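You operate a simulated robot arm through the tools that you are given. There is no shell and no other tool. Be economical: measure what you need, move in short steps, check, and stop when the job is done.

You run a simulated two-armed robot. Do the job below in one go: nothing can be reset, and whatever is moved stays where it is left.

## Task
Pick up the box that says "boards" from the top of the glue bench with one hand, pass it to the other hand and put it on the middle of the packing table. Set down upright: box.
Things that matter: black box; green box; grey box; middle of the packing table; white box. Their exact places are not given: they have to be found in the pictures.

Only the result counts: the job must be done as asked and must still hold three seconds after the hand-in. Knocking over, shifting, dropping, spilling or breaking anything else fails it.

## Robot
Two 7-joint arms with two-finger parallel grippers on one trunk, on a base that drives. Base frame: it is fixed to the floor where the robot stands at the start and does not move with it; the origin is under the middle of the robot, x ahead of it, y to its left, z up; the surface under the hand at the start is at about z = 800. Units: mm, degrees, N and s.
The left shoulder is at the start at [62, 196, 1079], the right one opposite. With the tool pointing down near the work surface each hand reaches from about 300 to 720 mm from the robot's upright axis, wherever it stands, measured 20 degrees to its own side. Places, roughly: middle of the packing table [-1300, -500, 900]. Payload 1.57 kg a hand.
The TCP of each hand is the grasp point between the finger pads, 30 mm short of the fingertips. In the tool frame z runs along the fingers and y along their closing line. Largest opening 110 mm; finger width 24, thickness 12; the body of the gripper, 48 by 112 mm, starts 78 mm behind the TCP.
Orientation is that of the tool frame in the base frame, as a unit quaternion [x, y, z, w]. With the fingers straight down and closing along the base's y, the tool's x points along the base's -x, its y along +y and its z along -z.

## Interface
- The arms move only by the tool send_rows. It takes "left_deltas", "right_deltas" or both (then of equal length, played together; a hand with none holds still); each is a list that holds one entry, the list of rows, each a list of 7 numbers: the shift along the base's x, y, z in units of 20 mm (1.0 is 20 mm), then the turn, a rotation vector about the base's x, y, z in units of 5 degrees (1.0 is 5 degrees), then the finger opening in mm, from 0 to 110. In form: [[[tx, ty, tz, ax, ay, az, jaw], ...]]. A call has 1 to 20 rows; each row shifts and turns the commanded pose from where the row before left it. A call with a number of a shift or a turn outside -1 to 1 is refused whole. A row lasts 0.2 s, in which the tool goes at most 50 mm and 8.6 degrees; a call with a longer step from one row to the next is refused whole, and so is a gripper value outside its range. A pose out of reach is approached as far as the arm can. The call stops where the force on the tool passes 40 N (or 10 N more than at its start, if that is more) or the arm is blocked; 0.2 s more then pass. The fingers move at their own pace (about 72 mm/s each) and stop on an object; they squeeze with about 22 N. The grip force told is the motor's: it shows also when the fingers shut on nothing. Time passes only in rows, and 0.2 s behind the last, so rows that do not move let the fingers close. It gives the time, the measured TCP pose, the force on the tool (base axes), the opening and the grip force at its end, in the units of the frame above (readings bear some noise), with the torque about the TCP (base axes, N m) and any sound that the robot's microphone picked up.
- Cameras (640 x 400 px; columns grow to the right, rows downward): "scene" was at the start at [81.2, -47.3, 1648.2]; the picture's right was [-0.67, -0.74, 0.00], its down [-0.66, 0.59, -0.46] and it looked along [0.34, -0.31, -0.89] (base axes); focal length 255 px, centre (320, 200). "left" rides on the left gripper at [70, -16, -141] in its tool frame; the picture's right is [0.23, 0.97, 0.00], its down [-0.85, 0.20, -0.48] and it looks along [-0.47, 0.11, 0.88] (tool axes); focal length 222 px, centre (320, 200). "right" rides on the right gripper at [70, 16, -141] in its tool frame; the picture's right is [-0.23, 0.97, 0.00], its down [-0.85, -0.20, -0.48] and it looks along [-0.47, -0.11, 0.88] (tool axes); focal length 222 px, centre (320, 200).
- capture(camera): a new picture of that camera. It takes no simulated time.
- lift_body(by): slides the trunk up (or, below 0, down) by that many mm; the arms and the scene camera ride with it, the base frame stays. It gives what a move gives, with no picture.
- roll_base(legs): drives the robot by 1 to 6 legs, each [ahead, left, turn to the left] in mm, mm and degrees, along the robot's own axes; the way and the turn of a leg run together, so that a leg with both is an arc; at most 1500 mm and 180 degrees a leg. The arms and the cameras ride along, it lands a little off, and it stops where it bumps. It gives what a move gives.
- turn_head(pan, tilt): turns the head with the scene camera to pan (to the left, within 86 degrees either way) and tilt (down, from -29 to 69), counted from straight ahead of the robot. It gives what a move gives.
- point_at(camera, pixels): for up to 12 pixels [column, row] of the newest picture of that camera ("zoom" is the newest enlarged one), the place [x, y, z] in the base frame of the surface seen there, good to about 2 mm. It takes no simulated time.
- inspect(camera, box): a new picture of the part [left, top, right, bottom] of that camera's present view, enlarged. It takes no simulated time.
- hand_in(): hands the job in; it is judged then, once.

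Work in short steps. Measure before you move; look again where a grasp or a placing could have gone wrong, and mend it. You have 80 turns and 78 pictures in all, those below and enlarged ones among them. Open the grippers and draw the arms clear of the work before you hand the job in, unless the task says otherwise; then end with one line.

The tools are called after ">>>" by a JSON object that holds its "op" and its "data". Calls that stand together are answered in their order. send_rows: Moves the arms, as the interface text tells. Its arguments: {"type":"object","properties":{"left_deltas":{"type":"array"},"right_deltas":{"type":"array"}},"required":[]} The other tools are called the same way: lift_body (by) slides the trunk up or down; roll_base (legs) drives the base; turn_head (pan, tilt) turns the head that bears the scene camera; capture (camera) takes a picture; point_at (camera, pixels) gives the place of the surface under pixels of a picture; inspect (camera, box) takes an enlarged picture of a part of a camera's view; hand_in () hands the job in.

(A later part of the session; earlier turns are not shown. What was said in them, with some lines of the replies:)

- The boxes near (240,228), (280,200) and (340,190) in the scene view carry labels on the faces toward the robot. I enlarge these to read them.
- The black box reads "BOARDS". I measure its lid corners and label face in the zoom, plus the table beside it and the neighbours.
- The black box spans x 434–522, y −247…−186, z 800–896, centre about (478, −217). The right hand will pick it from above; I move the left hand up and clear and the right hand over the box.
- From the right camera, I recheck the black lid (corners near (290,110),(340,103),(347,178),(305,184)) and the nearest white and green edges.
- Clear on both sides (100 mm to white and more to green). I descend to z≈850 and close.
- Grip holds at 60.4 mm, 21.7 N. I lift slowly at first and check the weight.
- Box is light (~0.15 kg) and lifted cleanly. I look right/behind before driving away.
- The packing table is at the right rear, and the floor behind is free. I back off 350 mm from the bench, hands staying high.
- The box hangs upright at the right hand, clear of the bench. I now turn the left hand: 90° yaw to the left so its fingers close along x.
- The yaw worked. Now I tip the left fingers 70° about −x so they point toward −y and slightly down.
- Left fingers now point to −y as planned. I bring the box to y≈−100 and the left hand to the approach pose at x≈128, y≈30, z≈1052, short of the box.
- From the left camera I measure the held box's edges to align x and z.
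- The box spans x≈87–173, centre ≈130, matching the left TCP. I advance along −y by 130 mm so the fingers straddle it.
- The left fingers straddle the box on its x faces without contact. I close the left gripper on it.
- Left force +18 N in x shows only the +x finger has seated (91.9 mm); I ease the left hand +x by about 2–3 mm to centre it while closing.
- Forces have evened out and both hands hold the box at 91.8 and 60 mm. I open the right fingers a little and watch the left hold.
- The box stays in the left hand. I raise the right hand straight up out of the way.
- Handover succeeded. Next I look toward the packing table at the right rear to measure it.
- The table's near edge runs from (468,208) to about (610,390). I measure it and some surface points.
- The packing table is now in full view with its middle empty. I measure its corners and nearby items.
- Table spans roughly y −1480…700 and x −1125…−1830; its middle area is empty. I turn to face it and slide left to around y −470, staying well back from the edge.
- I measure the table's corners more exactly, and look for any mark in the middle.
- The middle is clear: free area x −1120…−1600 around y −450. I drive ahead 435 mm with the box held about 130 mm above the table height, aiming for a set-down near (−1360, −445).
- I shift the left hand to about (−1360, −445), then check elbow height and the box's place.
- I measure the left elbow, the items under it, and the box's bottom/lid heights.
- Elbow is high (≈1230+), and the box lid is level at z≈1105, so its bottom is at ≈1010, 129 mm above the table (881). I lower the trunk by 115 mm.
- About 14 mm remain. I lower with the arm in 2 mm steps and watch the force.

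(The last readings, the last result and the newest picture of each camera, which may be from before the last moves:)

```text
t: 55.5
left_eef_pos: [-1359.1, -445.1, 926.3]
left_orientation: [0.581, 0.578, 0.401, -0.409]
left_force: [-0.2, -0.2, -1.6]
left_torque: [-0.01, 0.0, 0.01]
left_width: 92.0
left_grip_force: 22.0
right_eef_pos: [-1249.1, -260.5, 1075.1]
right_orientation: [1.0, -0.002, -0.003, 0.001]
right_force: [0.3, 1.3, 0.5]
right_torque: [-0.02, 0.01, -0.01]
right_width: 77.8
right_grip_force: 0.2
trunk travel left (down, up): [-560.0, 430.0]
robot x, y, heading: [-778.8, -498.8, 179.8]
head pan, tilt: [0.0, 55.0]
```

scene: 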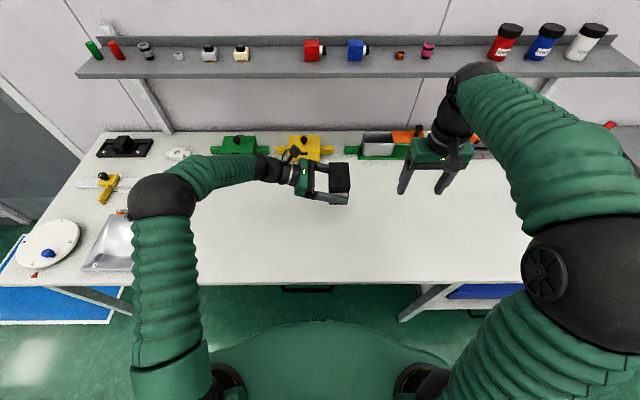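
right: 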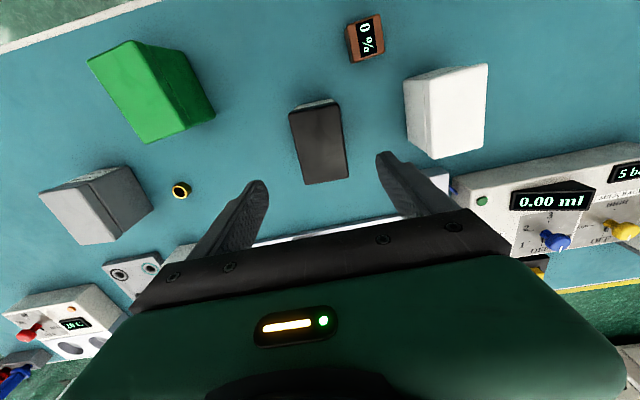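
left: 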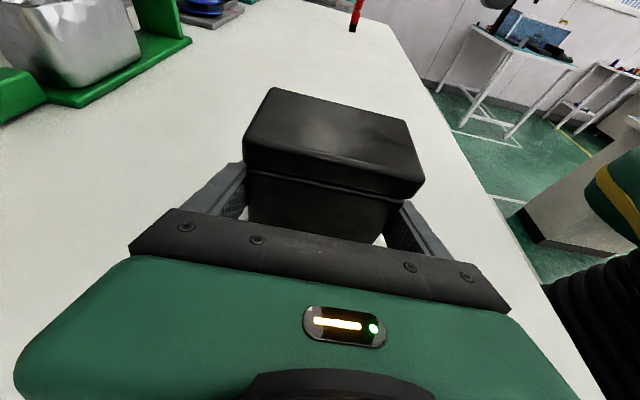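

No contact yet (force still −1.6 N, the box's weight). I go on in 1 mm steps.

>>> {"op": "send_rows", "data": {"left_deltas": [[[0, 0, -0.05, 0, 0, 0, 70], [0, 0, -0.05, 0, 0, 0, 70], [0, 0, -0.05, 0, 0, 0, 70], [0, 0, 0, 0, 0, 0, 70]]]}}

```text
t: 56.5
left_eef_pos: [-1358.7, -446.1, 923.2]
left_orientation: [0.581, 0.578, 0.401, -0.409]
left_force: [-0.2, 0.3, 0.7]
left_torque: [-0.09, -0.1, -0.01]
left_width: 91.8
left_grip_force: 21.6
right_eef_pos: [-1249.1, -259.9, 1076.7]
right_orientation: [1.0, -0.002, -0.003, 0.0]
right_force: [-0.4, 0.5, -0.5]
right_torque: [0.02, 0.01, -0.03]
right_width: 78.0
right_grip_force: 0.0
trunk travel left (down, up): [-560.0, 430.0]
robot x, y, heading: [-778.0, -495.6, 179.7]
head pan, tilt: [0.0, 55.0]
```

Contact is starting (force now +0.7 N). One more millimetre to seat it.

>>> {"op": "send_rows", "data": {"left_deltas": [[[0, 0, -0.05, 0, 0, 0, 70], [0, 0, 0, 0, 0, 0, 70]]]}}

```text
t: 57.1
left_eef_pos: [-1359.0, -446.7, 923.2]
left_orientation: [0.581, 0.577, 0.402, -0.41]
left_force: [-3.7, -1.0, 11.2]
left_torque: [-0.38, -0.39, -0.14]
left_width: 92.0
left_grip_force: 21.9
right_eef_pos: [-1249.7, -261.6, 1075.8]
right_orientation: [1.0, -0.002, -0.003, 0.0]
right_force: [-0.1, 1.1, 0.3]
right_torque: [0.03, 0.0, 0.0]
right_width: 77.9
right_grip_force: 0.0
trunk travel left (down, up): [-560.0, 430.0]
robot x, y, heading: [-776.0, -498.9, 179.7]
head pan, tilt: [0.0, 55.0]
```

Seated with 11 N. I open the left fingers fully and look before withdrawing.

>>> {"op": "send_rows", "data": {"left_deltas": [[[0, 0, 0, 0, 0, 0, 96], [0, 0, 0, 0, 0, 0, 102], [0, 0, 0, 0, 0, 0, 110], [0, 0, 0, 0, 0, 0, 110], [0, 0, 0, 0, 0, 0, 110]]]}}

>>> {"op": "capture", "data": {"camera": "left"}}

>>> {"op": "inspect", "data": {"camera": "scene", "box": [220, 120, 420, 245]}}

```text
t: 58.3
left_eef_pos: [-1358.1, -444.7, 920.8]
left_orientation: [0.581, 0.578, 0.402, -0.409]
left_force: [0.1, 0.3, -0.4]
left_torque: [-0.01, -0.01, -0.02]
left_width: 110.0
left_grip_force: 0.1
right_eef_pos: [-1247.9, -261.1, 1076.2]
right_orientation: [1.0, -0.002, -0.002, 0.001]
right_force: [-0.7, 0.2, -0.1]
right_torque: [-0.02, 0.03, -0.02]
right_width: 77.9
right_grip_force: 0.1
trunk travel left (down, up): [-560.0, 430.0]
robot x, y, heading: [-778.1, -500.0, 179.8]
head pan, tilt: [0.0, 55.0]
```

```text
45 pictures are left
```

left: 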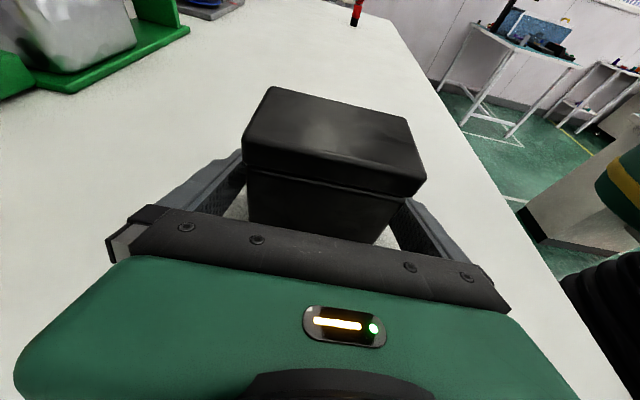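

```text
3.20 times, centred on (320, 182) of scene
```

zoom: 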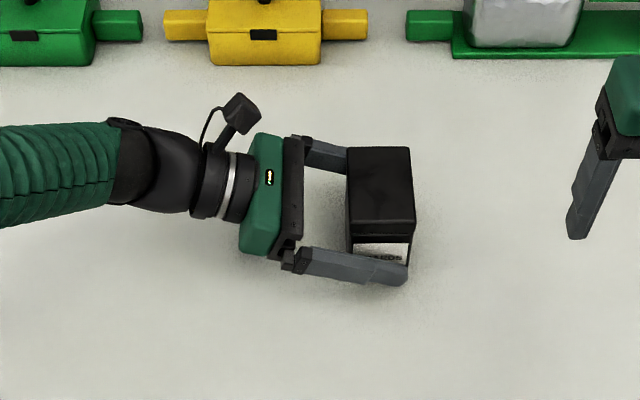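

The box stands upright with finger gaps on both sides. I withdraw the left hand along its own axis (−y, slightly up), and draw the right hand back.

>>> {"op": "send_rows", "data": {"left_deltas": [[[0, -0.4, 0.15, 0, 0, 0, 110], [0, -0.8, 0.3, 0, 0, 0, 110], [0, -0.9, 0.33, 0, 0, 0, 110], [0, -0.9, 0.33, 0, 0, 0, 110], [0, -0.9, 0.33, 0, 0, 0, 110], [0, -0.9, 0.33, 0, 0, 0, 110], [0, -0.5, 0.8, 0, 0, 0, 110], [0, 0, 1, 0, 0, 0, 110], [0, 0, 1, 0, 0, 0, 110], [0, 0, 1, 0, 0, 0, 110], [0, 0, 1, 0, 0, 0, 110], [0, 0, 0, 0, 0, 0, 110]]]}}

>>> {"op": "capture", "data": {"camera": "scene"}}

>>> {"op": "capture", "data": {"camera": "left"}}

```text
t: 60.9
left_eef_pos: [-1358.7, -550.6, 1051.8]
left_orientation: [0.581, 0.578, 0.402, -0.408]
left_force: [-0.1, 0.8, 0.1]
left_torque: [-0.01, 0.0, -0.01]
left_width: 109.9
left_grip_force: 0.1
right_eef_pos: [-1250.3, -261.1, 1074.5]
right_orientation: [1.0, -0.002, -0.002, -0.001]
right_force: [0.5, -0.4, 0.3]
right_torque: [0.0, 0.02, 0.0]
right_width: 77.9
right_grip_force: 0.1
trunk travel left (down, up): [-560.0, 430.0]
robot x, y, heading: [-775.5, -498.3, 179.8]
head pan, tilt: [0.0, 55.0]
```

```text
43 pictures are left
```

scene: 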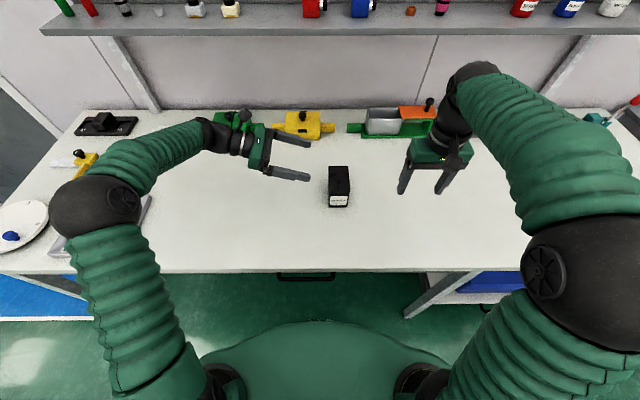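

```text
42 pictures are left
```

left: 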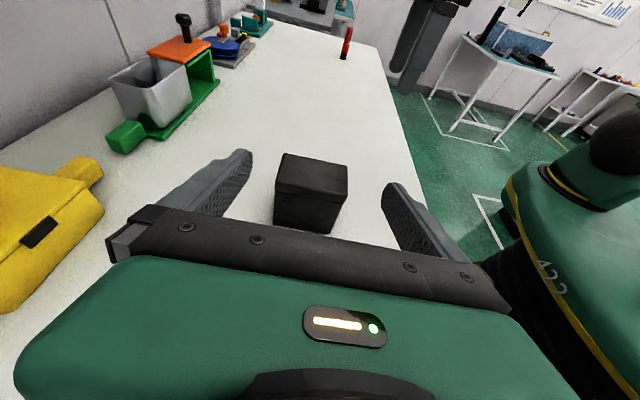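

The box stands alone, upright, in the middle of the table. I raise the trunk and back off so both arms are clear, then verify.

>>> {"op": "lift_body", "data": {"by": 115}}

>>> {"op": "roll_base", "data": {"legs": [[-400, 0, 0]]}}

>>> {"op": "turn_head", "data": {"pan": 0, "tilt": 35}}

>>> {"op": "capture", "data": {"camera": "scene"}}

```text
t: 62.4
left_eef_pos: [-1358.0, -550.7, 1168.1]
left_orientation: [0.581, 0.578, 0.402, -0.408]
left_force: [-0.5, 0.9, 0.8]
left_torque: [0.01, -0.01, 0.03]
left_width: 110.1
left_grip_force: 0.0
right_eef_pos: [-1250.2, -261.8, 1190.1]
right_orientation: [1.0, -0.002, -0.002, 0.0]
right_force: [-0.1, -0.4, 0.5]
right_torque: [-0.01, 0.0, -0.03]
right_width: 78.1
right_grip_force: 0.1
trunk travel left (down, up): [-675.0, 315.0]
robot x, y, heading: [-778.7, -497.6, 179.8]
head pan, tilt: [0.0, 55.0]
```

```text
t: 64.8
left_eef_pos: [-962.4, -553.4, 1168.2]
left_orientation: [0.581, 0.579, 0.402, -0.408]
left_force: [0.5, -0.9, 0.8]
left_torque: [0.0, 0.01, -0.05]
left_width: 110.2
left_grip_force: 0.0
right_eef_pos: [-853.8, -263.0, 1190.6]
right_orientation: [1.0, -0.001, -0.003, 0.0]
right_force: [0.4, -0.6, -0.6]
right_torque: [0.0, 0.03, 0.02]
right_width: 77.8
right_grip_force: 0.2
trunk travel left (down, up): [-675.0, 315.0]
robot x, y, heading: [-376.6, -498.9, 179.9]
head pan, tilt: [0.0, 55.0]
```

```text
t: 65.7
left_eef_pos: [-957.1, -552.9, 1169.8]
left_orientation: [0.582, 0.577, 0.401, -0.41]
left_force: [0.1, -0.5, 0.7]
left_torque: [-0.04, 0.02, 0.0]
left_width: 110.1
left_grip_force: 0.0
right_eef_pos: [-849.3, -262.5, 1192.2]
right_orientation: [1.0, 0.0, -0.003, 0.0]
right_force: [0.2, 0.0, 0.3]
right_torque: [0.0, 0.0, 0.02]
right_width: 78.3
right_grip_force: 0.1
trunk travel left (down, up): [-675.0, 315.0]
robot x, y, heading: [-379.1, -500.8, 180.0]
head pan, tilt: [0.0, 35.0]
```

```text
41 pictures are left
```

scene: 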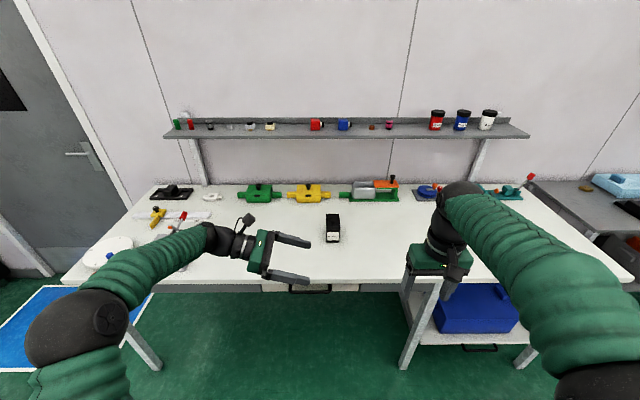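

The box stands upright at about (−1360, −445) on the table, nothing else has moved, and both arms are clear and open. I hand in.

>>> {"op": "hand_in", "data": {}}

```text
The job is handed in.
```

The black "boards" box was picked up with the right hand, passed to the left, and set down upright on the packing table, near its middle at about (−1360, −445). Nothing else appeared to be disturbed, and the job is handed in.
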